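You operate a simulated robot arm through the tools that you are given. There is no shell and no other tool. Be economical: measure what you need, move in short steps, check, and stop when the job is done.

The job below is to be done with a simulated robot arm. You get a single attempt, and the scene is never put back.

## Task
Clip the paper bag, add the dates and fold both carton flaps down.
Fine: fold the bag's flap before clipping; the bag of dates goes upright into the plain carton, the paper bag stays where it stands. Set down upright: what you pick out, paper bag.

Only the result counts: the job must be done as asked and must still hold three seconds after the hand-in. Knocking over, shifting, dropping, spilling or breaking anything else fails it. Flat cloth is picked up by pressing the open fingertips on it (5 to 10 N) and closing them slowly along it; thin cloth reads only 2 to 8 mm in the jaws.

## Robot
A 6-joint arm with a two-finger parallel gripper on a trunk, on a base that drives. Base frame: it is fixed to the floor where the robot stands at the start and does not move with it; the origin is under the middle of the robot, x ahead of it, y to its left, z up. Readings come in mm, rad, newtons and seconds.
With the tool pointing down near the work surface it reaches from about 160 to 640 mm from the robot's upright axis, wherever it stands. Its first joint turns from -2.897 to 2.897 rad. Places, roughly: carton bag flap [600, -100, 700]; inside of the plain carton [500, 0, 500]; left carton flap [500, 100, 800]; plain carton [500, 0, 600]; right carton flap [500, -200, 800]. Payload 1.57 kg.
Tool frame: the origin (TCP) lies between the finger pads and is the grasp point; the fingertips stand 30 mm ahead of it; z points along the fingers, y is the line along which they close. The gripper opens to 110 mm. The fingers are 24 mm wide and 12 mm thick; the gripper's body (48 by 112 mm) begins 78 mm behind the TCP.
Orientation is that of the tool frame in the base frame, as [roll, pitch, yaw] about the fixed x, y, z axes, in that order (R = Rz(yaw) Ry(pitch) Rx(roll)). With the fingers straight down and closing along the base's y, the tool's x points along the base's -x, its y along +y and its z along -z.

## Interface
- The arm moves only by the tool apply_moves. Its argument "series" is a list of rows, each a list of 7 numbers: the closure, from 0 (fully open) to 1 (shut), then the shift along the tool's x, y, z in units of 100 mm (1.0 is 100 mm), then the turn, a rotation vector about the tool's x, y, z in units of 120 degrees (1.0 is 120 degrees). In form: [[claw, x, y, z, wx, wy, wz], ...]. A call has 1 to 10 rows; each row is the pose to reach, as a shift and turn from the pose commanded when the call began, along the tool's axes at that moment. A call with a number of a shift or a turn outside -1 to 1 is refused whole. Rows are played at 5 a second. More than 50 mm and 0.15 rad between two rows, or a gripper value outside its range, and nothing of the call is played. A pose out of reach is approached as far as the arm can. The call stops where the force on the tool passes 90 N (or 10 N more than at its start, if that is more) or the arm is blocked; 0.2 s more then pass. The fingers move at their own pace (about 108 mm/s each) and stop on an object; they squeeze with about 27 N. The grip force told is the motor's: it shows also when the fingers shut on nothing. Time passes only in rows, and 0.2 s behind the last, so rows that repeat a pose let the fingers close. It gives the time, the measured TCP pose, the force on the tool (base axes), the opening and the grip force at its end, in the units of the frame above (readings bear some noise), with the torque about the TCP (base axes, N m) and any sound that the robot's microphone picked up.
- Cameras (640 x 400 px; columns grow to the right, rows downward): "scene" is now at [6.9, 76.8, 1446.3]; the picture's right is [-0.92, -0.40, 0.00], its down [-0.33, 0.77, -0.55] and it looks along [0.22, -0.50, -0.84] (base axes); focal length 241 px, centre (320, 200). "wrist" rides on the gripper at [70, 16, -141] in the tool frame; the picture's right is [-0.23, 0.97, 0.00], its down [-0.86, -0.20, -0.48] and it looks along [-0.47, -0.11, 0.88] (tool axes); focal length 222 px, centre (320, 200). There is no depth. A picture from a camera that has moved, and an enlarged one, comes with that camera's place and axes in the base frame and with its lens.
- capture(camera): a new picture of that camera. The clock stands still meanwhile.
- raise_lower(by): slides the trunk up (or, below 0, down) by that many mm; the arm and the scene camera ride with it, the base frame stays. It gives what a move gives, with no picture.
- base_move(legs): drives the robot by 1 to 6 legs, each [ahead, left, turn to the left] in mm, mm and rad, along the robot's own axes; the way and the turn of a leg run together, so that a leg with both is an arc; at most 1500 mm and 3.142 rad a leg. The arm and the cameras ride along, it lands a little off, and it stops where it bumps. It gives what a move gives.
- aim_head(pan, tilt): turns the head with the scene camera to pan (to the left, within 2.094 rad either way) and tilt (down, from -0.506 to 1.204), counted from straight ahead of the robot. It gives what a move gives.
- close_up(camera, box): a new picture of the part [left, top, right, bottom] of that camera's present view, enlarged. The clock stands still meanwhile.
- close_job(): hands the job in; it is judged then, once.

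Go step by step. Nothing tells you exact positions but the pictures and the camera data: compare them with the known pose of the tool, close in by small moves and look again before you grip or let go. The budget is 120 turns and 78 pictures, counting those below and the enlarged ones. Unless the task says otherwise, let go and move clear before handing in, and close with one line.

The tools are called as a command line: name --pt "numbers of a row" for each row, then --argument value for the rest, lists and objects as JSON in quotes. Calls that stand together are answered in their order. apply_moves: Moves the arm, as the interface text tells. Its arguments: {"type":"object","properties":{"series":{"type":"array","items":{"type":"array","items":{"type":"number"}}}},"required":["series"]} The other tools are called the same way: raise_lower (by) slides the trunk up or down; base_move (legs) drives the base; aim_head (pan, tilt) turns the head that bears the scene camera; capture (camera) takes a picture; close_up (camera, box) takes an enlarged picture of a part of a camera's view; close_job () hands the job in.

At the start:

```text
time: 0.0
tcp_pos: [325.3, -177.5, 1093.1]
tool_rot: [-3.14, -0.001, 3.141]
ft_force: [-0.2, 0.4, -0.4]
wrist_torque: [-0.01, 0.0, 0.0]
grip_width: 109.8
gripper_force: 0.1
trunk travel left (down, up): [-50.0, 540.0]
robot x, y, heading: [-0.9, -1.8, -0.003]
head pan, tilt: [-1.164, 0.993]
```

scene: 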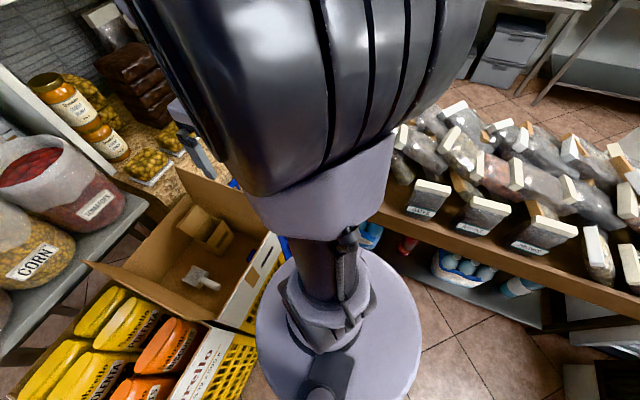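
wrist: 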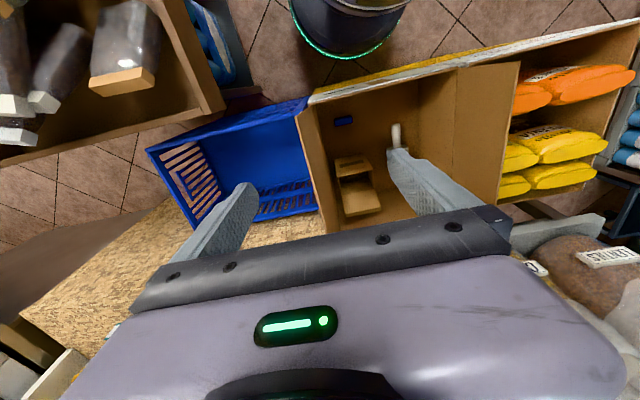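

I see an open carton with a small paper bag and a clip inside, and shelves around it. I'll turn the head to look straight ahead at the carton.

aim_head --pan 0.0 --tilt 0.9

capture --camera "scene"

```text
time: 1.4
tcp_pos: [324.5, -177.9, 1094.0]
tool_rot: [3.141, 0.0, -3.141]
ft_force: [-0.8, 0.0, -0.7]
wrist_torque: [-0.05, 0.01, -0.03]
grip_width: 109.9
gripper_force: 0.0
trunk travel left (down, up): [-50.0, 540.0]
robot x, y, heading: [2.0, 3.6, -0.004]
head pan, tilt: [0.0, 0.901]
```

```text
75 pictures are left
camera scene: at [54.7, 141.1, 1453.0], right [0.0, -1.0, 0.0], down [-0.78, 0.0, -0.62], along [0.62, 0.0, -0.78], focal length 241 px, centre (320, 200)
```

scene: 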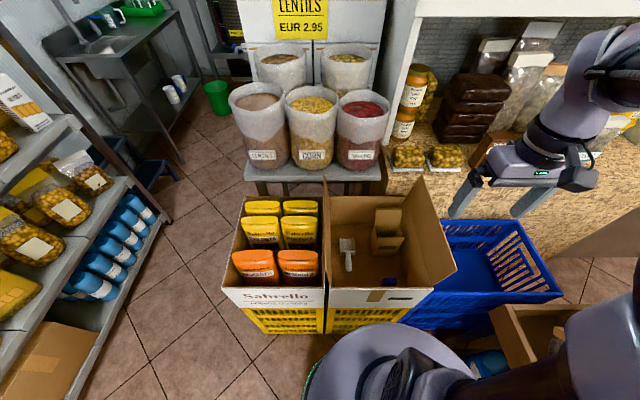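

The carton stands ahead with the paper bag, a white scoop-or-clip item and a blue thing in it. I'll enlarge it and look for the dates.

close_up --camera "scene" --box '[300, 170, 470, 310]'

close_up --camera "scene" --box '[380, 20, 640, 180]'

close_up --camera "scene" --box '[0, 60, 180, 400]'

```text
2.86 times, centred on (385, 240) of scene
camera zoom: at [54.7, 141.1, 1453.0], right [0.0, -1.0, 0.0], down [-0.78, 0.0, -0.62], along [0.62, 0.0, -0.78], focal length 689 px, centre (134, 86)
```

zoom: 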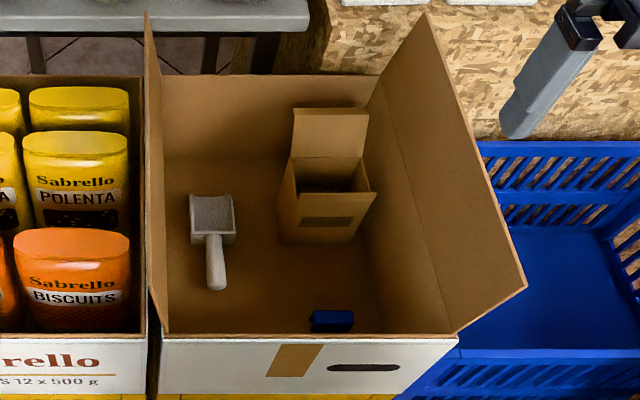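

```text
2.46 times, centred on (510, 100) of scene
camera zoom: at [54.7, 141.1, 1453.0], right [0.0, -1.0, 0.0], down [-0.78, 0.0, -0.62], along [0.62, 0.0, -0.78], focal length 594 px, centre (-148, 446)
```

zoom: 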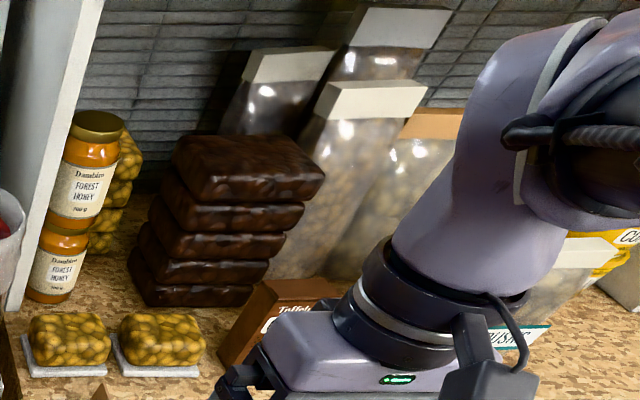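

```text
1.18 times, centred on (90, 230) of scene
camera zoom: at [54.7, 141.1, 1453.0], right [0.0, -1.0, 0.0], down [-0.78, 0.0, -0.62], along [0.62, 0.0, -0.78], focal length 284 px, centre (591, 165)
```

zoom: 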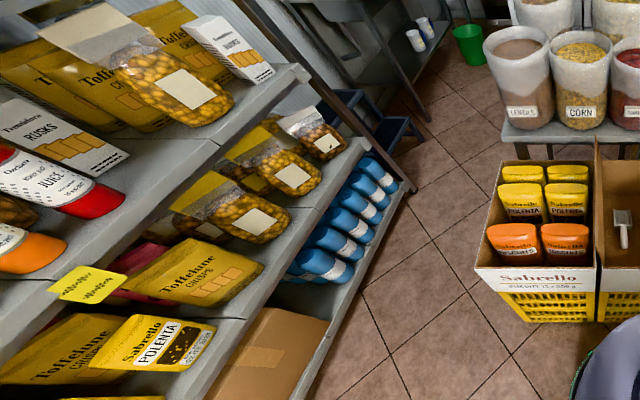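

The blue block at the carton's near side is probably the clip; the paper bag has its back flap standing up. Next I'll look for the dates on the right and behind.

aim_head --pan -1.6 --tilt 0.75

capture --camera "scene"

aim_head --pan 1.5 --tilt 0.75

capture --camera "scene"

```text
time: 3.0
tcp_pos: [324.8, -177.5, 1094.8]
tool_rot: [-3.141, 0.001, -3.141]
ft_force: [0.2, -0.9, 0.6]
wrist_torque: [0.0, -0.02, 0.01]
grip_width: 110.0
gripper_force: 0.0
trunk travel left (down, up): [-50.0, 540.0]
robot x, y, heading: [1.6, 1.2, -0.0]
head pan, tilt: [-1.6, 0.75]
```

```text
71 pictures are left
camera scene: at [-23.2, 58.4, 1464.9], right [-1.0, 0.03, 0.0], down [0.02, 0.68, -0.73], along [-0.02, -0.73, -0.68], focal length 241 px, centre (320, 200)
```

scene: 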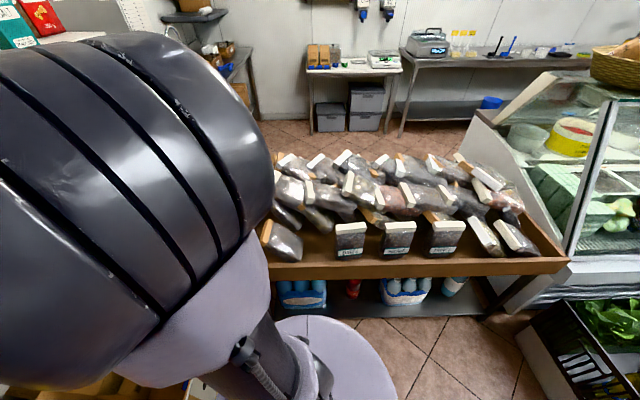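

```text
time: 5.7
tcp_pos: [325.3, -178.2, 1092.1]
tool_rot: [3.138, -0.002, 3.141]
ft_force: [0.1, -0.5, 0.0]
wrist_torque: [0.03, -0.01, 0.01]
grip_width: 110.0
gripper_force: 0.1
trunk travel left (down, up): [-50.0, 540.0]
robot x, y, heading: [1.7, -2.1, 0.001]
head pan, tilt: [1.499, 0.75]
```

```text
70 pictures are left
camera scene: at [62.0, 148.4, 1465.3], right [0.09, -1.0, 0.0], down [-0.68, -0.06, -0.73], along [0.73, 0.06, -0.68], focal length 241 px, centre (320, 200)
```

scene: 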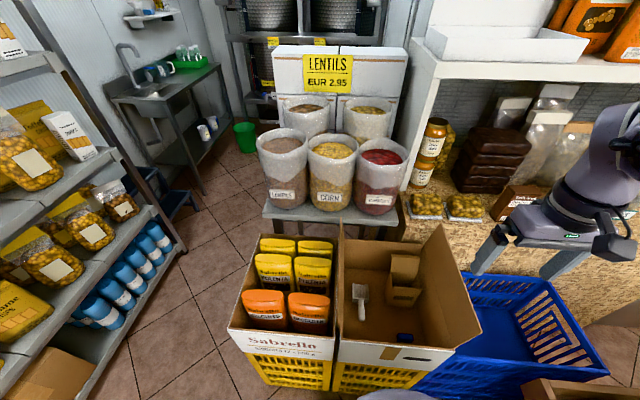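

The head's left view doesn't match its reading, so I'll take that picture again.

capture --camera "scene"

```text
69 pictures are left
camera scene: at [62.0, 148.4, 1465.3], right [0.09, -1.0, 0.0], down [-0.68, -0.06, -0.73], along [0.73, 0.06, -0.68], focal length 241 px, centre (320, 200)
```

scene: 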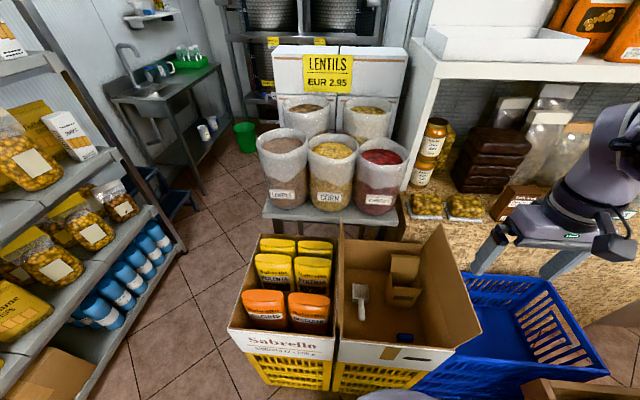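

The head doesn't really turn left. The bags on the right table carry labels, so I'll look there enlarged.

aim_head --pan -1.6 --tilt 0.75

close_up --camera "scene" --box '[255, 140, 405, 270]'

close_up --camera "scene" --box '[390, 140, 550, 270]'

```text
time: 8.4
tcp_pos: [324.3, -177.3, 1093.4]
tool_rot: [3.141, 0.0, 3.141]
ft_force: [-0.6, 0.4, 0.4]
wrist_torque: [-0.01, 0.03, -0.03]
grip_width: 110.2
gripper_force: 0.0
trunk travel left (down, up): [-50.0, 540.0]
robot x, y, heading: [0.0, 0.3, -0.001]
head pan, tilt: [-1.6, 0.75]
```

```text
3.08 times, centred on (330, 205) of scene
camera zoom: at [-23.2, 58.4, 1464.9], right [-1.0, 0.03, 0.0], down [0.02, 0.68, -0.73], along [-0.02, -0.73, -0.68], focal length 742 px, centre (289, 185)
```

zoom: 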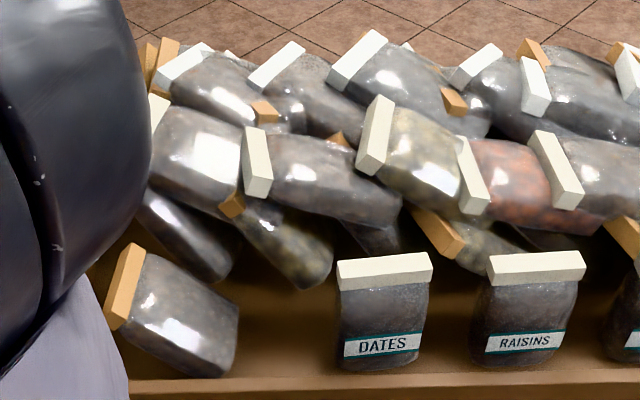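

```text
3.08 times, centred on (470, 205) of scene
camera zoom: at [-23.2, 58.4, 1464.9], right [-1.0, 0.03, 0.0], down [0.02, 0.68, -0.73], along [-0.02, -0.73, -0.68], focal length 742 px, centre (-142, 185)
```

zoom: 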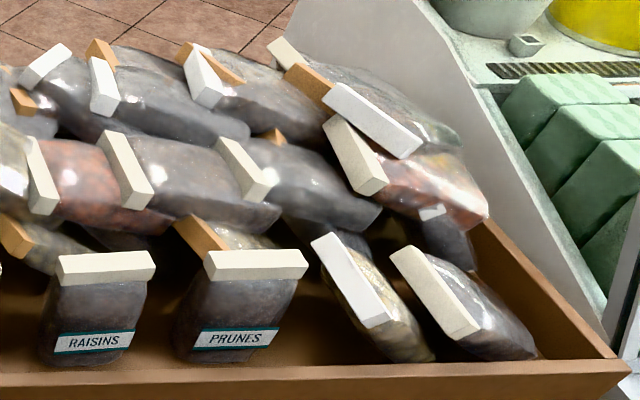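

The DATES bag stands first in the front row of the right-hand display, to the robot's right. To get depths I'll raise the trunk and take the views again.

raise_lower --by 300

close_up --camera "scene" --box '[280, 160, 480, 285]'

aim_head --pan 0.0 --tilt 0.9

close_up --camera "scene" --box '[280, 160, 480, 285]'

```text
time: 11.4
tcp_pos: [323.4, -177.3, 1393.2]
tool_rot: [3.141, 0.0, 3.141]
ft_force: [0.8, 0.1, 1.1]
wrist_torque: [-0.02, -0.01, 0.01]
grip_width: 109.9
gripper_force: 0.0
trunk travel left (down, up): [-350.0, 240.0]
robot x, y, heading: [-3.0, 0.8, 0.003]
head pan, tilt: [-1.6, 0.75]
```

```text
3.20 times, centred on (380, 222) of scene
camera zoom: at [-23.2, 58.4, 1764.8], right [-1.0, 0.03, 0.0], down [0.02, 0.68, -0.73], along [-0.02, -0.73, -0.68], focal length 772 px, centre (128, 128)
```

zoom: 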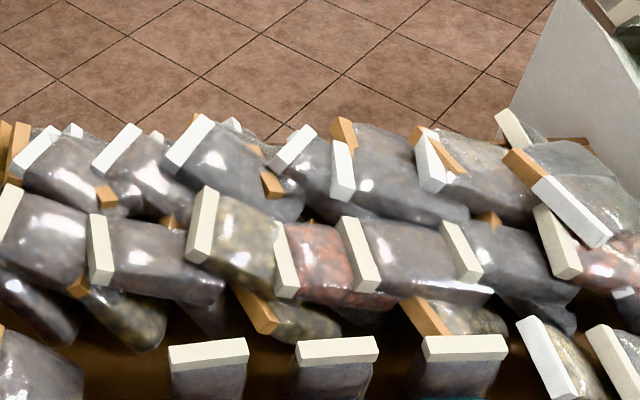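

```text
time: 13.1
tcp_pos: [324.8, -178.6, 1394.2]
tool_rot: [3.141, 0.0, -3.141]
ft_force: [0.5, -1.0, -0.1]
wrist_torque: [0.03, 0.02, -0.02]
grip_width: 110.0
gripper_force: 0.1
trunk travel left (down, up): [-350.0, 240.0]
robot x, y, heading: [-1.0, -2.3, 0.002]
head pan, tilt: [0.0, 0.901]
```

```text
3.20 times, centred on (380, 222) of scene
camera zoom: at [54.7, 141.2, 1753.0], right [0.0, -1.0, 0.0], down [-0.78, 0.0, -0.62], along [0.62, 0.0, -0.78], focal length 772 px, centre (128, 128)
```

zoom: 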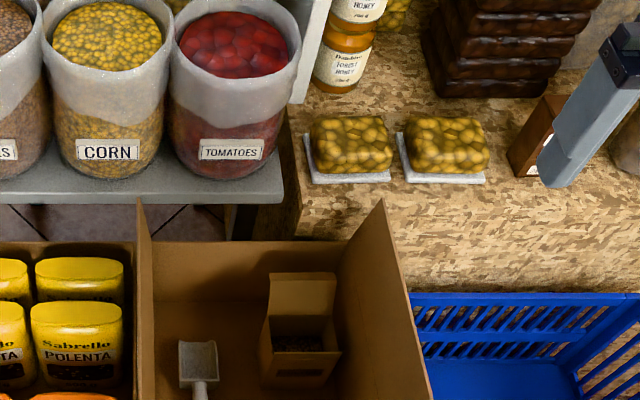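

Estimated positions: carton interior about x 300–653, y −200–121, floor z≈512, rim z≈722, with both flaps standing to z≈856. The paper bag is around x 495–560, y −126, the clip near (389, −126) and the dates header near (−154, −519, 785). I'll lower the trunk and the arm over the carton and look with the wrist camera.

raise_lower --by -300

apply_moves --pt "0 0 0.2 0.33 0 0 0" --pt "0 0 0.4 0.66 0 0 0" --pt "0 0 0.6 1.0 0 0 0"

capture --camera "wrist"

```text
time: 16.1
tcp_pos: [324.9, -177.5, 1094.4]
tool_rot: [3.141, 0.001, -3.141]
ft_force: [0.3, 0.2, -1.1]
wrist_torque: [0.0, 0.0, -0.02]
grip_width: 110.0
gripper_force: 0.1
trunk travel left (down, up): [-50.0, 540.0]
robot x, y, heading: [-2.7, -2.1, -0.0]
head pan, tilt: [0.0, 0.901]
```

```text
time: 16.9
tcp_pos: [322.7, -121.8, 992.2]
tool_rot: [-3.14, 0.001, 3.141]
ft_force: [0.9, 0.1, -0.4]
wrist_torque: [0.02, 0.0, 0.01]
grip_width: 109.8
gripper_force: 0.1
trunk travel left (down, up): [-50.0, 540.0]
robot x, y, heading: [-1.5, 0.6, -0.002]
head pan, tilt: [0.0, 0.901]
```

```text
64 pictures are left
camera wrist: at [252.3, -104.4, 1134.3], right [0.23, 0.97, 0.0], down [0.85, -0.2, 0.48], along [0.47, -0.11, -0.88], focal length 222 px, centre (320, 200)
```

wrist: 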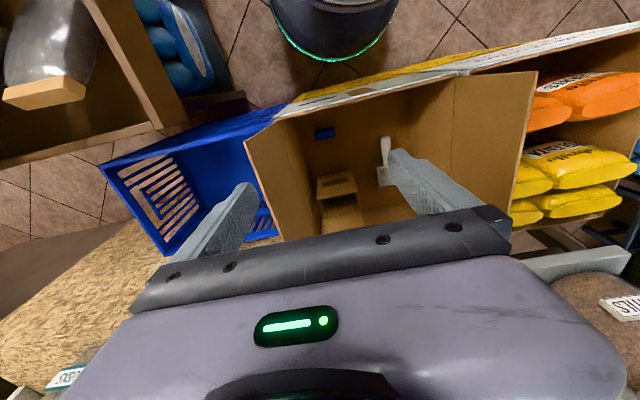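

The wrist view shows the carton contents from above. I'll enlarge the clip and bag area.

close_up --camera "wrist" --box '[260, 100, 420, 235]'

close_up --camera "scene" --box '[340, 190, 430, 300]'

```text
2.96 times, centred on (340, 168) of wrist
camera zoom: at [252.3, -104.4, 1134.3], right [0.23, 0.97, 0.0], down [0.85, -0.2, 0.48], along [0.47, -0.11, -0.88], focal length 658 px, centre (261, 296)
```

zoom: 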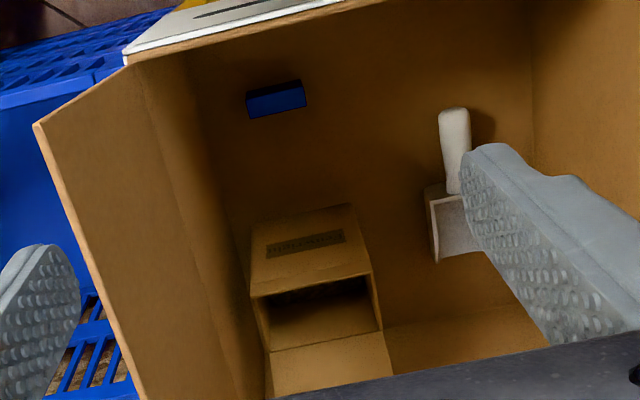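

```text
3.64 times, centred on (385, 245) of scene
camera zoom: at [54.8, 141.3, 1453.0], right [0.0, -1.0, 0.0], down [-0.78, 0.0, -0.62], along [0.62, 0.0, -0.78], focal length 877 px, centre (84, 36)
```

zoom: 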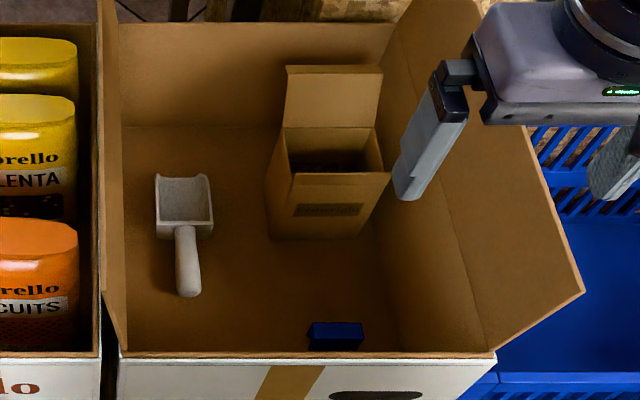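

The clip is a small blue block near (382, −122) lying along y, and the bag's front edge runs along y too. I'll turn the gripper so it closes along x, with the camera toward the carton's middle, while moving down.

apply_moves --pt "0 -0.05 0 0.1 0 0 0.07" --pt "0 -0.1 0 0.2 0 0 0.14" --pt "0 -0.15 0 0.3 0 0 0.21" --pt "0 -0.2 0 0.4 0 0 0.28" --pt "0 -0.25 0 0.5 0 0 0.35" --pt "0 -0.3 0 0.6 0 0 0.42" --pt "0 -0.35 0 0.7 0 0 0.49" --pt "0 -0.4 0 0.8 0 0 0.56" --pt "0 -0.45 0 0.9 0 0 0.63" --pt "0 -0.5 0 1.0 0 0 0.7"

apply_moves --pt "0 0 0 0.3 0 0 0.05" --pt "0 0 0 0.65 0 0 0.05" --pt "0 0 0 1.0 0 0 0.05"

capture --camera "wrist"

```text
time: 19.1
tcp_pos: [372.3, -117.5, 895.1]
tool_rot: [3.14, 0.0, 1.67]
ft_force: [0.4, 0.7, 0.2]
wrist_torque: [0.0, -0.01, -0.04]
grip_width: 110.0
gripper_force: 0.1
trunk travel left (down, up): [-50.0, 540.0]
robot x, y, heading: [-3.2, 0.9, -0.0]
head pan, tilt: [0.0, 0.901]
```

```text
time: 19.9
tcp_pos: [374.6, -115.0, 794.2]
tool_rot: [3.14, 0.001, 1.571]
ft_force: [1.0, -0.4, -0.4]
wrist_torque: [-0.01, -0.01, 0.02]
grip_width: 109.8
gripper_force: 0.1
trunk travel left (down, up): [-50.0, 540.0]
robot x, y, heading: [-0.6, 1.5, 0.001]
head pan, tilt: [0.0, 0.901]
```

```text
61 pictures are left
camera wrist: at [390.4, -45.5, 936.8], right [0.97, -0.23, 0.0], down [-0.2, -0.85, 0.48], along [-0.11, -0.47, -0.88], focal length 222 px, centre (320, 200)
```

wrist: 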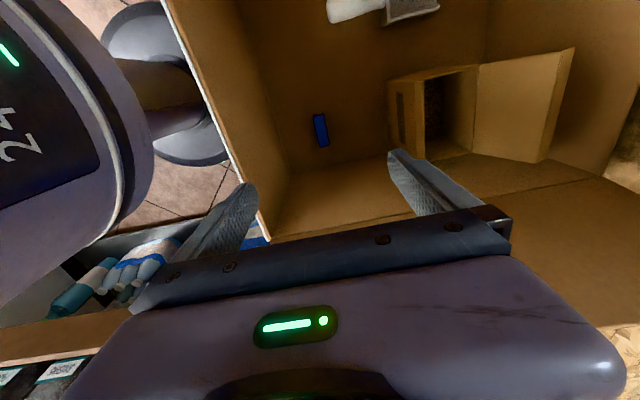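

close_up --camera "wrist" --box '[280, 90, 360, 160]'

close_up --camera "wrist" --box '[370, 40, 600, 190]'

```text
5.71 times, centred on (320, 125) of wrist
camera zoom: at [390.4, -45.5, 936.8], right [0.97, -0.23, 0.0], down [-0.2, -0.85, 0.48], along [-0.11, -0.47, -0.88], focal length 1269 px, centre (320, 629)
```

zoom: 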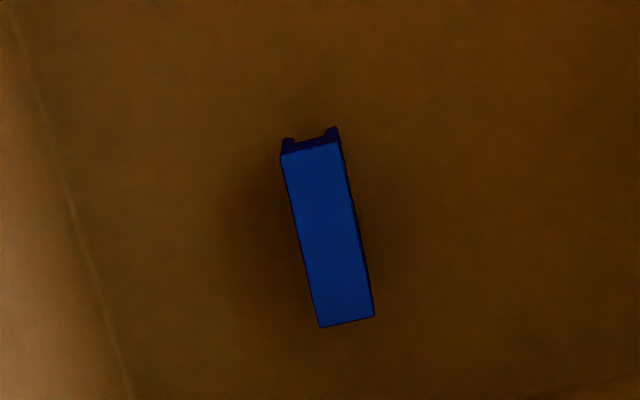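

```text
2.67 times, centred on (485, 115) of wrist
camera zoom: at [390.4, -45.5, 936.8], right [0.97, -0.23, 0.0], down [-0.2, -0.85, 0.48], along [-0.11, -0.47, -0.88], focal length 592 px, centre (-120, 427)
```

zoom: 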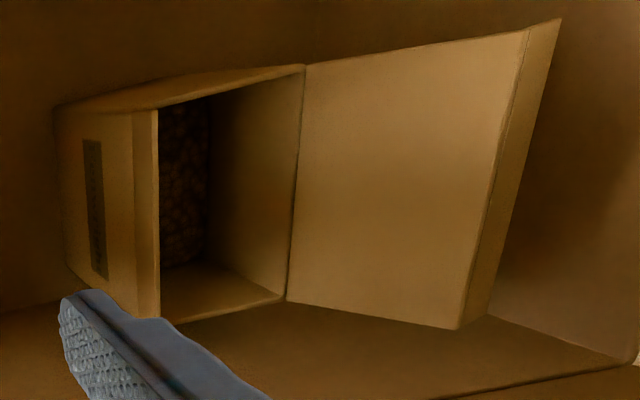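

The clip is a U-channel, open downward, about 60×20 mm. The bag's flap has a bent lip at its end, so I'll tilt the camera for a side view of the bag before acting.

apply_moves --pt "0 0.09 0.2 0 0 -0.06 0" --pt "0 0.18 0.4 0 0 -0.12 0" --pt "0 0.27 0.6 0 0 -0.18 0" --pt "0 0.36 0.8 0 0 -0.24 0" --pt "0 0.45 1.0 0 0 -0.3 0"

capture --camera "wrist"

```text
time: 21.1
tcp_pos: [476.2, -72.2, 793.5]
tool_rot: [-3.141, 0.63, 1.57]
ft_force: [-0.5, 0.1, 0.4]
wrist_torque: [-0.01, -0.02, 0.01]
grip_width: 110.0
gripper_force: 0.2
trunk travel left (down, up): [-50.0, 540.0]
robot x, y, heading: [0.4, 0.1, 0.006]
head pan, tilt: [0.0, 0.901]
```

```text
58 pictures are left
camera wrist: at [492.6, 67.3, 867.7], right [0.97, -0.18, 0.13], down [-0.2, -0.41, 0.89], along [-0.11, -0.89, -0.43], focal length 222 px, centre (320, 200)
```

wrist: 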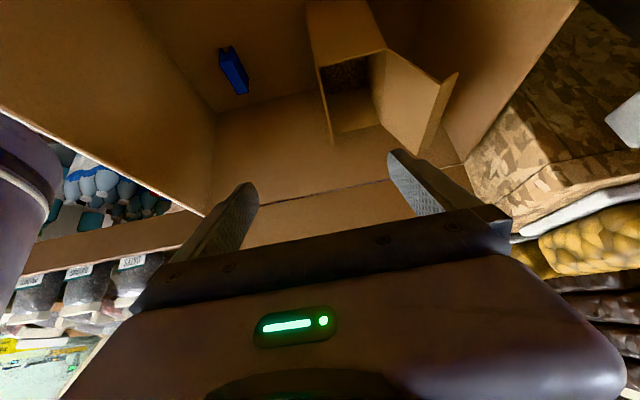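

close_up --camera "wrist" --box '[290, 0, 480, 160]'

close_up --camera "wrist" --box '[200, 30, 270, 110]'

```text
2.50 times, centred on (385, 80) of wrist
camera zoom: at [492.6, 67.3, 867.7], right [0.97, -0.18, 0.13], down [-0.2, -0.41, 0.89], along [-0.11, -0.89, -0.43], focal length 555 px, centre (158, 500)
```

zoom: 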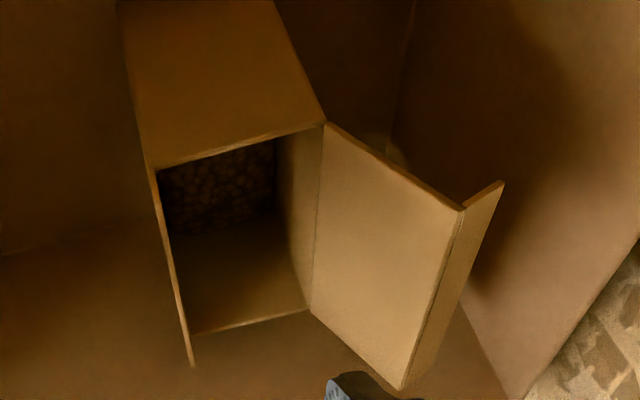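

```text
5.00 times, centred on (235, 70) of wrist
camera zoom: at [492.6, 67.3, 867.7], right [0.97, -0.18, 0.13], down [-0.2, -0.41, 0.89], along [-0.11, -0.89, -0.43], focal length 1111 px, centre (745, 850)
```

zoom: 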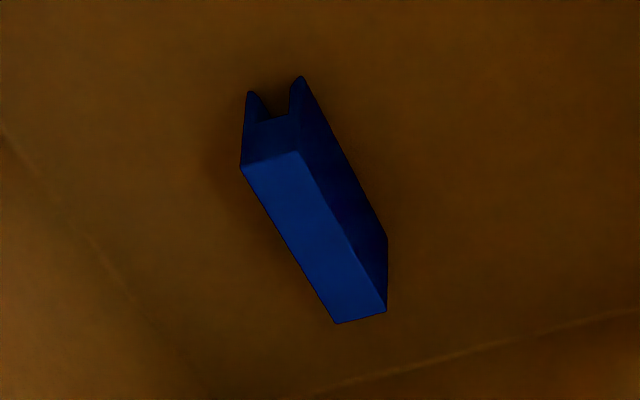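

The geometry is clear now. The bag is about x 493–559 and y −171 to −72, with its rim at z≈658. Its front strip stands up to z≈678, and the back flap (66 mm) has a lip that will stand against that strip when folded; the U-clip presses down on that ridge. I'll go upright with closed fingers and move behind the flap.

apply_moves --pt "1 -0.1 0.2 0.025 0 0.06 0" --pt "1 -0.2 0.4 0.05 0 0.12 0" --pt "1 -0.31 0.6 0.075 0 0.18 0" --pt "1 -0.41 0.8 0.1 0 0.24 0" --pt "1 -0.514 1.0 0.127 0 0.3 0"

apply_moves --pt "1 0 0.17 0 0 0 0" --pt "1 0 0.34 0 0 0 0" --pt "1 0 0.5 0 0 0 0" --pt "1 0 0.5 0.15 0 0 0" --pt "1 0 0.5 0.3 0 0 0"

close_up --camera "scene" --box '[340, 160, 460, 240]'

capture --camera "wrist"

```text
time: 22.3
tcp_pos: [576.4, -118.8, 813.3]
tool_rot: [3.14, -0.001, 1.571]
ft_force: [-0.8, -0.6, 0.9]
wrist_torque: [-0.02, -0.03, -0.01]
grip_width: 0.0
gripper_force: 21.5
trunk travel left (down, up): [-50.0, 540.0]
robot x, y, heading: [0.3, -1.0, -0.002]
head pan, tilt: [0.0, 0.901]
```

```text
time: 23.5
tcp_pos: [624.0, -121.7, 783.5]
tool_rot: [3.141, -0.001, 1.572]
ft_force: [-0.6, -0.6, 0.2]
wrist_torque: [0.0, 0.0, 0.0]
grip_width: 0.1
gripper_force: 21.7
trunk travel left (down, up): [-50.0, 540.0]
robot x, y, heading: [0.2, -2.0, -0.007]
head pan, tilt: [0.0, 0.901]
```

```text
5.00 times, centred on (400, 200) of scene
camera zoom: at [54.7, 141.2, 1453.0], right [0.0, -1.0, 0.0], down [-0.78, 0.0, -0.62], along [0.62, 0.0, -0.78], focal length 1206 px, centre (-80, 200)
```

zoom: 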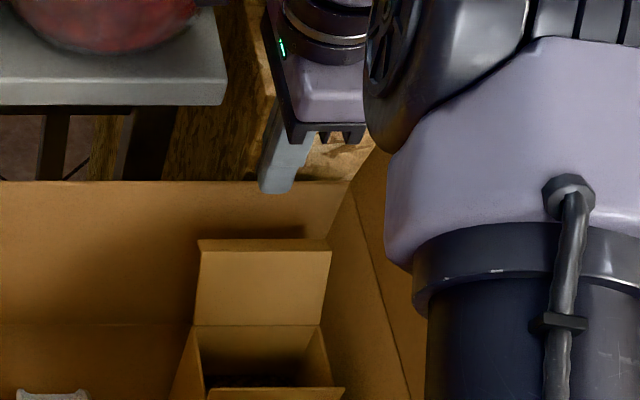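

```text
54 pictures are left
camera wrist: at [640.2, -52.3, 925.9], right [0.97, -0.23, 0.0], down [-0.2, -0.86, 0.48], along [-0.11, -0.47, -0.88], focal length 222 px, centre (320, 200)
```

wrist: 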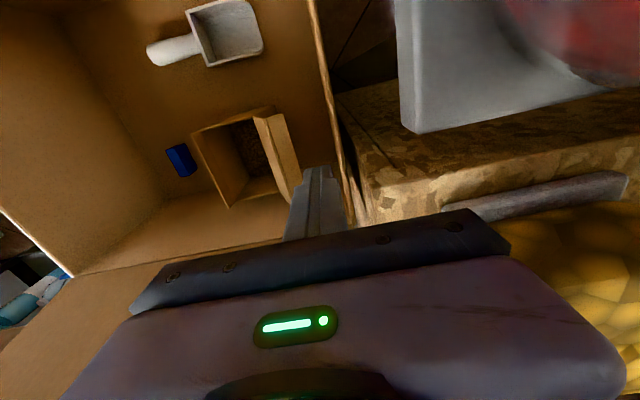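

The closed fingers hang above the gap between the flap and the back wall; I'll check the clearance enlarged.

close_up --camera "wrist" --box '[220, 90, 380, 200]'

```text
3.64 times, centred on (300, 145) of wrist
camera zoom: at [640.2, -52.3, 925.9], right [0.97, -0.23, 0.0], down [-0.2, -0.86, 0.48], along [-0.11, -0.47, -0.88], focal length 808 px, centre (393, 400)
```

zoom: 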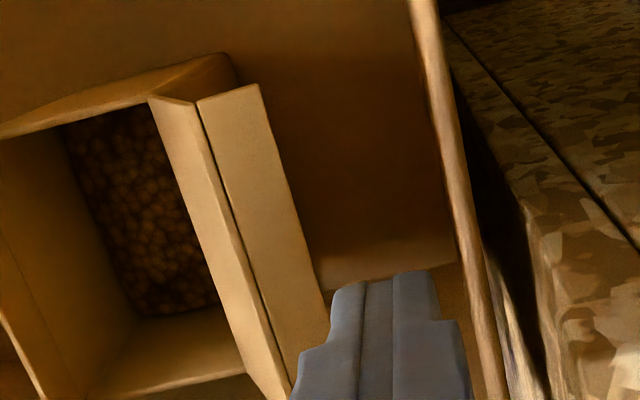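

The gap between lip (x≈602) and wall (x≈639) takes the 24 mm fingers at x≈621. I'll go down and sweep the flap forward over the mouth.

apply_moves --pt "1 0 -0.03 0.2 0 0 0" --pt "1 0 -0.03 0.45 0 0 0" --pt "1 0 -0.03 0.65 0 0 0" --pt "1 0 -0.2 0.63 0 0 0" --pt "1 0 -0.38 0.6 0 0 0" --pt "1 0 -0.56 0.52 0 0 0" --pt "1 0 -0.72 0.46 0 0 0" --pt "1 0 -0.86 0.52 0 0 0" --pt "1 0 -0.98 0.6 0 0 0" --pt "1 0 -0.98 0.75 0 0 0"

close_up --camera "wrist" --box '[200, 50, 400, 190]'

```text
time: 24.4
tcp_pos: [627.1, -121.5, 730.5]
tool_rot: [3.106, 0.007, 1.575]
ft_force: [3.0, 1.1, 23.6]
wrist_torque: [0.1, -0.55, 0.03]
grip_width: 0.1
gripper_force: 20.8
trunk travel left (down, up): [-50.0, 540.0]
robot x, y, heading: [0.6, -1.9, 0.0]
head pan, tilt: [0.0, 0.901]
stopped in row 4: the force on the tool passed its limit at 103 N (the readings are from after the stop); the commanded pose is now the measured one
```

```text
2.86 times, centred on (300, 120) of wrist
camera zoom: at [637.0, -51.0, 873.6], right [0.97, -0.22, 0.04], down [-0.21, -0.85, 0.48], along [-0.07, -0.47, -0.88], focal length 635 px, centre (377, 429)
```

zoom: 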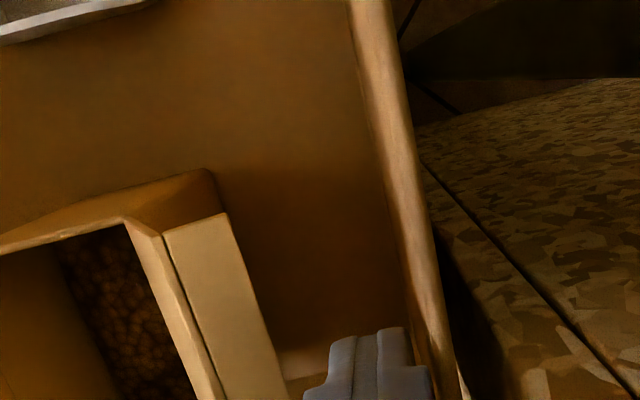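

The wider part of the fingers met the back rim; the tips at z≈700 already overlap the lip. I'll rise slightly, straighten up and sweep forward at this height.

apply_moves --pt "1 0 -0.02 -0.05 0.0167 0 0" --pt "1 0 -0.19 -0.05 0.0167 0 0" --pt "1 0 -0.37 -0.06 0.0167 0 0" --pt "1 0 -0.55 -0.09 0.0167 0 0" --pt "1 0 -0.75 -0.1 0.0167 0 0" --pt "1 0 -0.87 -0.05 0.0167 0 0" --pt "1 0 -0.97 0.0 0.0167 0 0"

close_up --camera "wrist" --box '[200, 50, 400, 190]'

```text
time: 26.0
tcp_pos: [526.9, -122.6, 726.6]
tool_rot: [-3.137, 0.007, 1.572]
ft_force: [-0.8, 0.4, -0.7]
wrist_torque: [0.02, -0.05, 0.01]
grip_width: 0.0
gripper_force: 21.5
trunk travel left (down, up): [-50.0, 540.0]
robot x, y, heading: [0.0, -0.5, -0.001]
head pan, tilt: [0.0, 0.901]
```

```text
2.86 times, centred on (300, 120) of wrist
camera zoom: at [543.6, -51.6, 868.0], right [0.97, -0.22, 0.0], down [-0.2, -0.85, 0.48], along [-0.11, -0.47, -0.87], focal length 635 px, centre (377, 429)
```

zoom: 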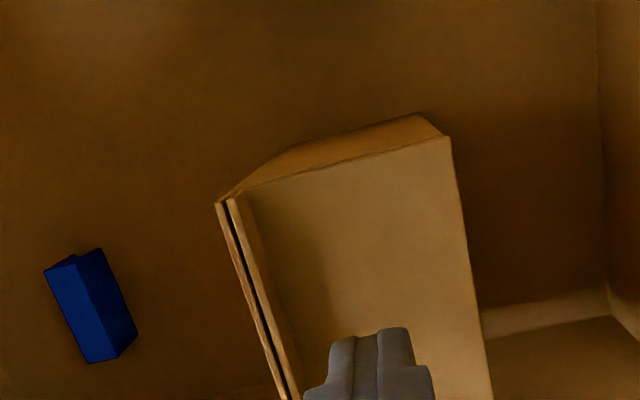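

The flap is folded and its lip stands beside the front strip. I'll press it gently down until light contact.

apply_moves --pt "1 0 0 0.1 0 0 0" --pt "1 0 0 0.2 0 0 0" --pt "1 0 0 0.3 0 0 0"

close_up --camera "wrist" --box '[200, 50, 400, 190]'

```text
time: 26.8
tcp_pos: [527.7, -121.7, 695.6]
tool_rot: [-3.137, 0.005, 1.574]
ft_force: [0.1, 0.5, 0.2]
wrist_torque: [-0.01, 0.0, -0.01]
grip_width: 0.0
gripper_force: 21.6
trunk travel left (down, up): [-50.0, 540.0]
robot x, y, heading: [-0.8, -1.2, -0.001]
head pan, tilt: [0.0, 0.901]
```

```text
2.86 times, centred on (300, 120) of wrist
camera zoom: at [543.9, -51.6, 838.0], right [0.97, -0.22, 0.0], down [-0.2, -0.85, 0.48], along [-0.11, -0.47, -0.87], focal length 635 px, centre (377, 429)
```

zoom: 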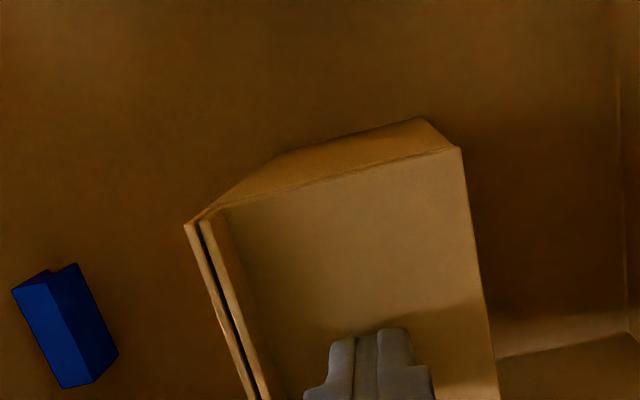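

No contact yet at tip height ≈ 665; I'll go a few millimetres further in small steps.

apply_moves --pt "1 0 0 0.04 0 0 0" --pt "1 0 0 0.07 0 0 0" --pt "1 0 0 0.1 0 0 0"

close_up --camera "wrist" --box '[200, 50, 400, 190]'

```text
time: 27.6
tcp_pos: [527.8, -121.6, 690.4]
tool_rot: [3.136, 0.009, 1.572]
ft_force: [-14.1, -1.1, 66.0]
wrist_torque: [0.1, 0.34, -0.04]
grip_width: 0.0
gripper_force: 21.1
trunk travel left (down, up): [-50.0, 540.0]
robot x, y, heading: [3.4, -0.4, -0.004]
head pan, tilt: [0.0, 0.901]
```

```text
2.86 times, centred on (300, 120) of wrist
camera zoom: at [543.5, -51.3, 833.3], right [0.97, -0.23, 0.01], down [-0.2, -0.85, 0.48], along [-0.1, -0.47, -0.87], focal length 635 px, centre (377, 429)
```

zoom: 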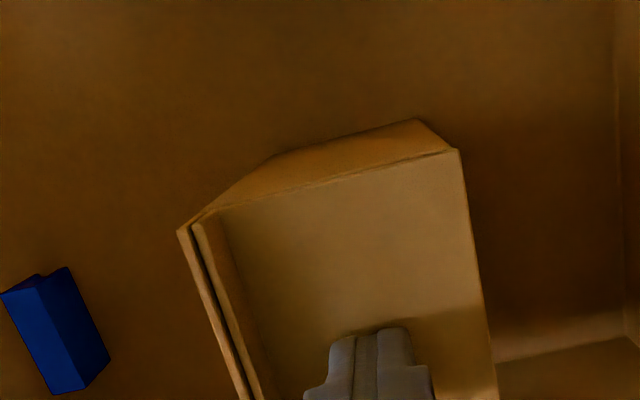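

The flap is fully down (contact at z≈660). The ridge lies at x≈494. Now I'll lift and go to the clip, estimated at (375, −121) with its top at z≈555.

apply_moves --pt "1 0 0 -0.2 0 0 0" --pt "1 0 0 -0.5 0 0 0" --pt "0.55 0 -0.35 -0.5 0 0 0" --pt "0.55 0 -0.7 -0.5 0 0 0" --pt "0.55 0 -1.0 -0.5 0 0 0"

apply_moves --pt "0.55 0 -0.3 0.1 0 0 0" --pt "0.55 0 -0.52 0.4 0 0 0" --pt "0.55 0 -0.52 0.8 0 0 0"

close_up --camera "wrist" --box '[220, 80, 420, 220]'

close_up --camera "scene" --box '[320, 180, 460, 310]'

```text
time: 28.8
tcp_pos: [427.8, -124.2, 734.2]
tool_rot: [-3.137, 0.005, 1.576]
ft_force: [0.2, -0.2, 0.3]
wrist_torque: [-0.01, -0.01, 0.01]
grip_width: 49.6
gripper_force: 0.1
trunk travel left (down, up): [-50.0, 540.0]
robot x, y, heading: [-2.3, 0.8, 0.001]
head pan, tilt: [0.0, 0.901]
```

```text
time: 29.6
tcp_pos: [376.5, -124.2, 651.5]
tool_rot: [-3.137, 0.004, 1.574]
ft_force: [0.2, 0.3, -0.7]
wrist_torque: [0.0, -0.02, 0.02]
grip_width: 49.5
gripper_force: 0.0
trunk travel left (down, up): [-50.0, 540.0]
robot x, y, heading: [2.6, 4.3, -0.002]
head pan, tilt: [0.0, 0.901]
```

```text
2.86 times, centred on (320, 150) of wrist
camera zoom: at [392.7, -51.6, 794.3], right [0.97, -0.22, 0.0], down [-0.2, -0.85, 0.48], along [-0.11, -0.47, -0.87], focal length 635 px, centre (320, 343)
```

zoom: 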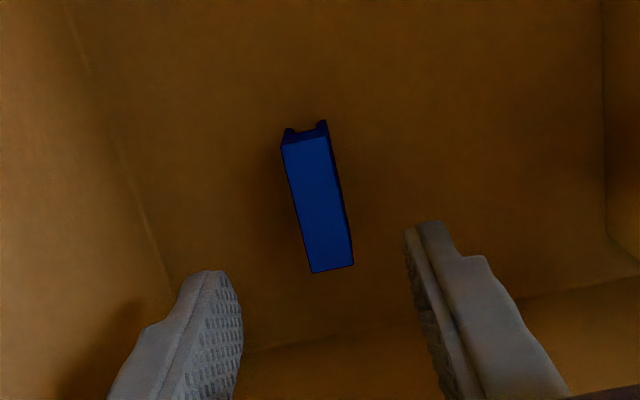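

```text
3.08 times, centred on (390, 245) of scene
camera zoom: at [55.0, 141.2, 1452.9], right [0.0, -1.0, 0.0], down [-0.78, 0.0, -0.62], along [0.62, 0.0, -0.78], focal length 742 px, centre (105, 62)
```

zoom: 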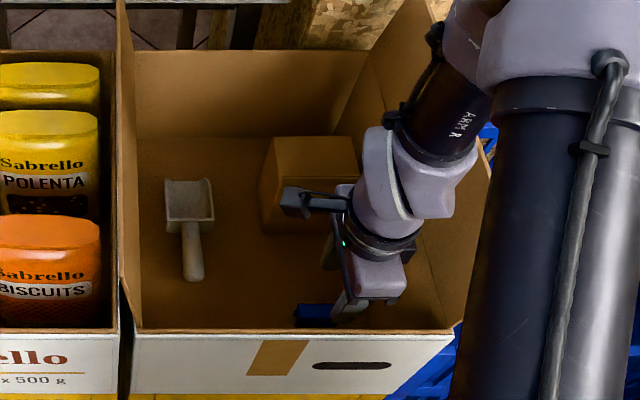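

The clip is centred between the fingers: centre (376, −122), top at z≈555, 16 mm wide. I'll go down so the fingertips cover the upper 20 mm, and close.

apply_moves --pt "0.55 0.02 0 0.3 0 0 0" --pt "0.55 0.02 0 0.6 0 0 0" --pt "0.55 0.02 0 0.84 0 0 0" --pt "0.9 0.02 0 0.84 0 0 0" --pt "0.9 0.02 0 0.84 0 0 0" --pt "0.9 0.02 0 0.84 0 0 0"

close_up --camera "wrist" --box '[240, 80, 400, 190]'

```text
time: 31.0
tcp_pos: [378.8, -121.2, 569.4]
tool_rot: [-3.13, 0.004, 1.573]
ft_force: [0.5, 1.3, 16.1]
wrist_torque: [0.08, -0.07, 0.04]
grip_width: 15.9
gripper_force: 27.4
out of reach, approached as far as the arm can: row 2, 3
trunk travel left (down, up): [-50.0, 540.0]
robot x, y, heading: [1.1, 1.5, 0.001]
head pan, tilt: [0.0, 0.901]
```

```text
3.64 times, centred on (320, 135) of wrist
camera zoom: at [396.0, -49.1, 711.5], right [0.97, -0.22, -0.01], down [-0.19, -0.85, 0.48], along [-0.12, -0.47, -0.87], focal length 808 px, centre (320, 436)
```

zoom: 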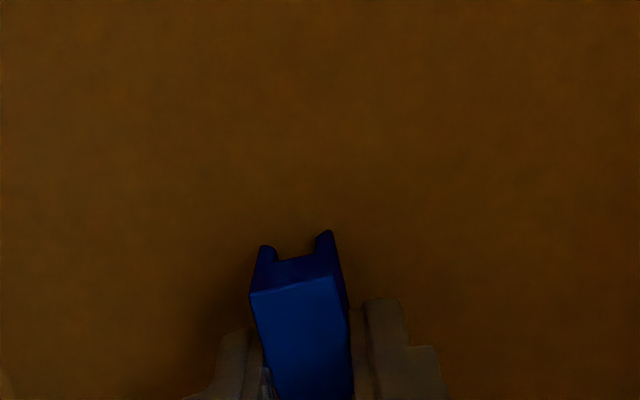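

Clip gripped at 15.9 mm. There's a 16 N upward force, so I'll lift straight up and check.

apply_moves --pt "0.9 0 0 -0.1 0 0 0" --pt "0.9 0 0 -0.3 0 0 0" --pt "0.9 0 0 -0.6 0 0 0" --pt "0.9 0 0 -1.0 0 0 0"

apply_moves --pt "0.9 0 0.1 -0.3 0 0 0" --pt "0.9 0 0.4 -0.6 0 0 0" --pt "0.9 0 0.7 -0.75 0 0 0" --pt "0.9 0 0.9 -0.75 0 0 0"

close_up --camera "wrist" --box '[220, 50, 420, 190]'

```text
time: 32.0
tcp_pos: [371.9, -121.6, 671.4]
tool_rot: [-3.136, 0.007, 1.573]
ft_force: [0.4, 0.6, 0.0]
wrist_torque: [0.01, 0.05, 0.03]
grip_width: 15.9
gripper_force: 27.1
out of reach, approached as far as the arm can: row 3
trunk travel left (down, up): [-50.0, 540.0]
robot x, y, heading: [-2.1, -2.2, 0.003]
head pan, tilt: [0.0, 0.901]
```

```text
time: 33.0
tcp_pos: [467.9, -122.0, 744.0]
tool_rot: [-3.137, 0.006, 1.574]
ft_force: [-0.2, -0.4, 0.3]
wrist_torque: [0.0, 0.01, -0.05]
grip_width: 15.5
gripper_force: 27.2
trunk travel left (down, up): [-50.0, 540.0]
robot x, y, heading: [-0.5, 3.1, 0.0]
head pan, tilt: [0.0, 0.901]
```

```text
2.86 times, centred on (320, 120) of wrist
camera zoom: at [484.7, -51.5, 886.9], right [0.97, -0.22, 0.0], down [-0.19, -0.85, 0.48], along [-0.11, -0.47, -0.87], focal length 635 px, centre (320, 429)
```

zoom: 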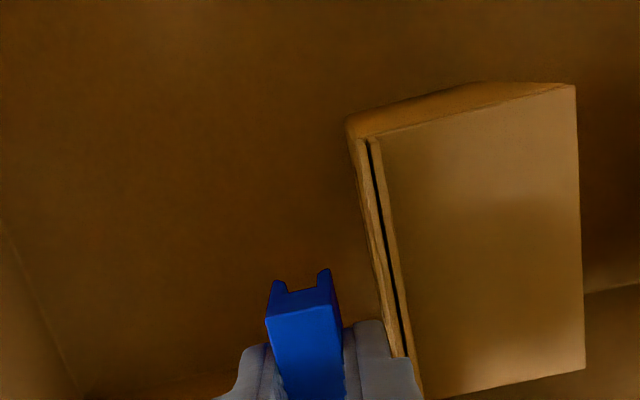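

The clip is held squarely; its slot (~8 mm wide) is centred at the TCP. I'll move above the ridge at x≈494 and check alignment.

apply_moves --pt "0.9 0 0.13 0 0 0 0" --pt "0.9 0 0.264 0 0 0 0"

close_up --camera "wrist" --box '[270, 90, 370, 190]'

```text
time: 33.6
tcp_pos: [491.4, -120.9, 744.7]
tool_rot: [-3.139, 0.005, 1.575]
ft_force: [0.1, 0.0, -0.6]
wrist_torque: [-0.02, 0.02, -0.02]
grip_width: 15.7
gripper_force: 26.9
trunk travel left (down, up): [-50.0, 540.0]
robot x, y, heading: [-1.7, 0.6, 0.002]
head pan, tilt: [0.0, 0.901]
```

```text
4.00 times, centred on (320, 140) of wrist
camera zoom: at [508.4, -51.4, 887.8], right [0.97, -0.23, 0.0], down [-0.2, -0.85, 0.48], along [-0.11, -0.47, -0.87], focal length 888 px, centre (320, 440)
```

zoom: 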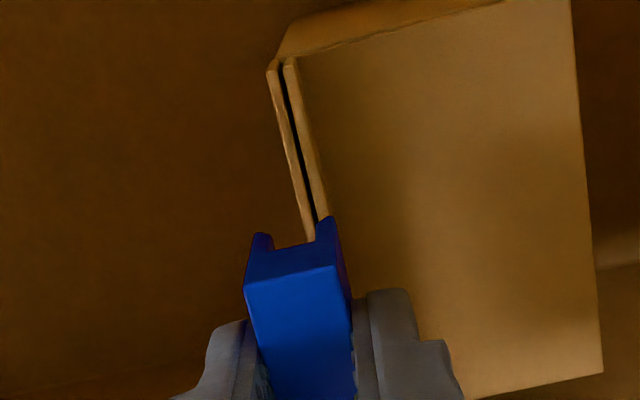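

The slot is about 3.5 mm short of the ridge in x. I'll correct, come down to just above it and look again.

apply_moves --pt "0.9 0 0.035 0 0 0 0" --pt "0.9 0 0.035 0.06 0 0 0" --pt "0.9 0 0.035 0.12 0 0 0"

close_up --camera "wrist" --box '[280, 95, 350, 165]'

```text
time: 34.4
tcp_pos: [495.4, -120.5, 734.5]
tool_rot: [-3.138, 0.007, 1.576]
ft_force: [0.1, 0.3, 0.4]
wrist_torque: [-0.01, -0.01, 0.04]
grip_width: 15.7
gripper_force: 26.8
trunk travel left (down, up): [-50.0, 540.0]
robot x, y, heading: [1.0, -0.7, 0.003]
head pan, tilt: [0.0, 0.901]
```

```text
5.71 times, centred on (315, 130) of wrist
camera zoom: at [511.6, -49.4, 876.2], right [0.97, -0.22, 0.0], down [-0.2, -0.85, 0.48], along [-0.11, -0.47, -0.87], focal length 1269 px, centre (349, 600)
```

zoom: 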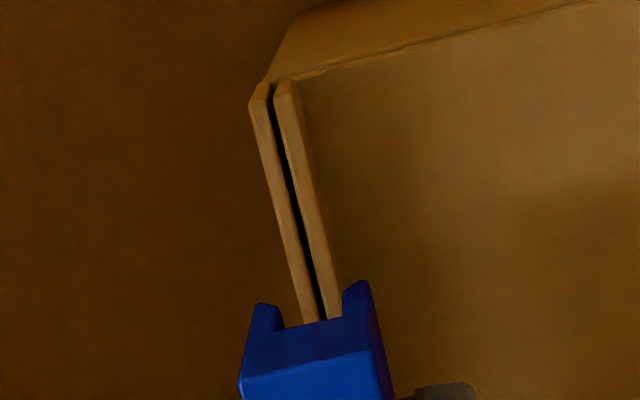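

Alignment is within about half a millimetre. I'll press the clip down in small steps.

apply_moves --pt "0.9 0 0.006 0.04 0 0 0" --pt "0.9 0 0.006 0.08 0 0 0" --pt "0.9 0 0.006 0.12 0 0 0" --pt "0.9 0 0.006 0.15 0 0 0"

close_up --camera "wrist" --box '[280, 95, 350, 165]'

```text
time: 35.4
tcp_pos: [496.4, -120.5, 719.1]
tool_rot: [-3.138, 0.007, 1.572]
ft_force: [-0.2, -0.6, -0.2]
wrist_torque: [-0.01, -0.02, 0.01]
grip_width: 15.8
gripper_force: 26.9
trunk travel left (down, up): [-50.0, 540.0]
robot x, y, heading: [2.0, -2.4, -0.003]
head pan, tilt: [0.0, 0.901]
```

```text
5.71 times, centred on (315, 130) of wrist
camera zoom: at [513.5, -49.4, 861.2], right [0.97, -0.22, 0.0], down [-0.2, -0.85, 0.48], along [-0.11, -0.47, -0.87], focal length 1269 px, centre (349, 600)
```

zoom: 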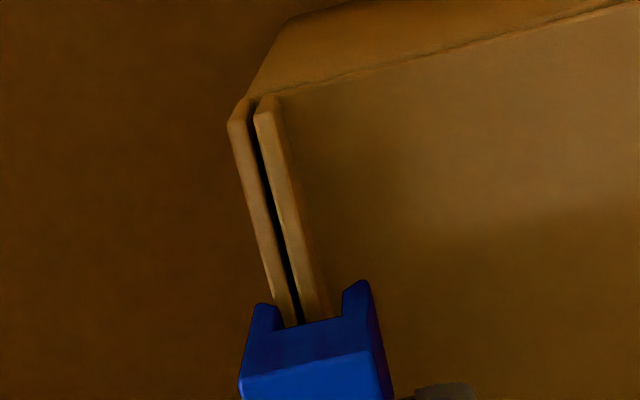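

The clip has drifted about 2 mm past the ridge (arm tracking). I'll shift back 2.2 mm and check.

apply_moves --pt "0.9 0 -0.011 0 0 0 0" --pt "0.9 0 -0.022 0 0 0 0" --pt "0.9 0 -0.022 0 0 0 0"

close_up --camera "wrist" --box '[280, 95, 350, 165]'

```text
time: 36.2
tcp_pos: [495.5, -119.9, 719.5]
tool_rot: [-3.138, 0.006, 1.572]
ft_force: [-0.1, -0.3, 0.3]
wrist_torque: [0.01, 0.0, 0.01]
grip_width: 15.7
gripper_force: 27.1
trunk travel left (down, up): [-50.0, 540.0]
robot x, y, heading: [-0.8, -0.7, 0.002]
head pan, tilt: [0.0, 0.901]
```

```text
5.71 times, centred on (315, 130) of wrist
camera zoom: at [511.6, -50.0, 861.2], right [0.97, -0.22, 0.0], down [-0.2, -0.85, 0.48], along [-0.11, -0.47, -0.87], focal length 1269 px, centre (349, 600)
```

zoom: 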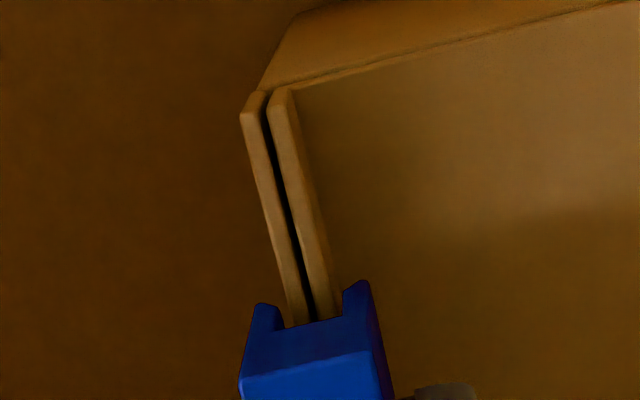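

Well centred now. I'll continue down in small steps with a slight compensation.

apply_moves --pt "0.9 0 -0.005 0.03 0 0 0" --pt "0.9 0 -0.007 0.06 0 0 0" --pt "0.9 0 -0.007 0.08 0 0 0"

close_up --camera "wrist" --box '[280, 95, 350, 165]'

```text
time: 37.0
tcp_pos: [495.0, -120.3, 711.0]
tool_rot: [-3.137, 0.006, 1.571]
ft_force: [-0.2, -0.3, -0.3]
wrist_torque: [-0.02, 0.0, -0.03]
grip_width: 15.8
gripper_force: 26.9
trunk travel left (down, up): [-50.0, 540.0]
robot x, y, heading: [0.0, -0.0, -0.002]
head pan, tilt: [0.0, 0.901]
```

```text
5.71 times, centred on (315, 130) of wrist
camera zoom: at [511.4, -50.0, 853.2], right [0.97, -0.23, 0.0], down [-0.2, -0.85, 0.48], along [-0.11, -0.47, -0.87], focal length 1269 px, centre (349, 600)
```

zoom: 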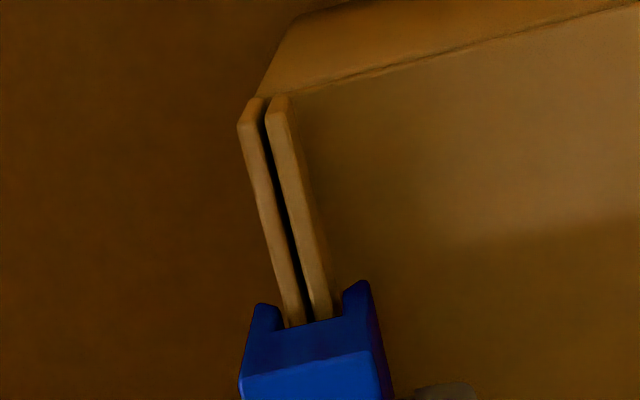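

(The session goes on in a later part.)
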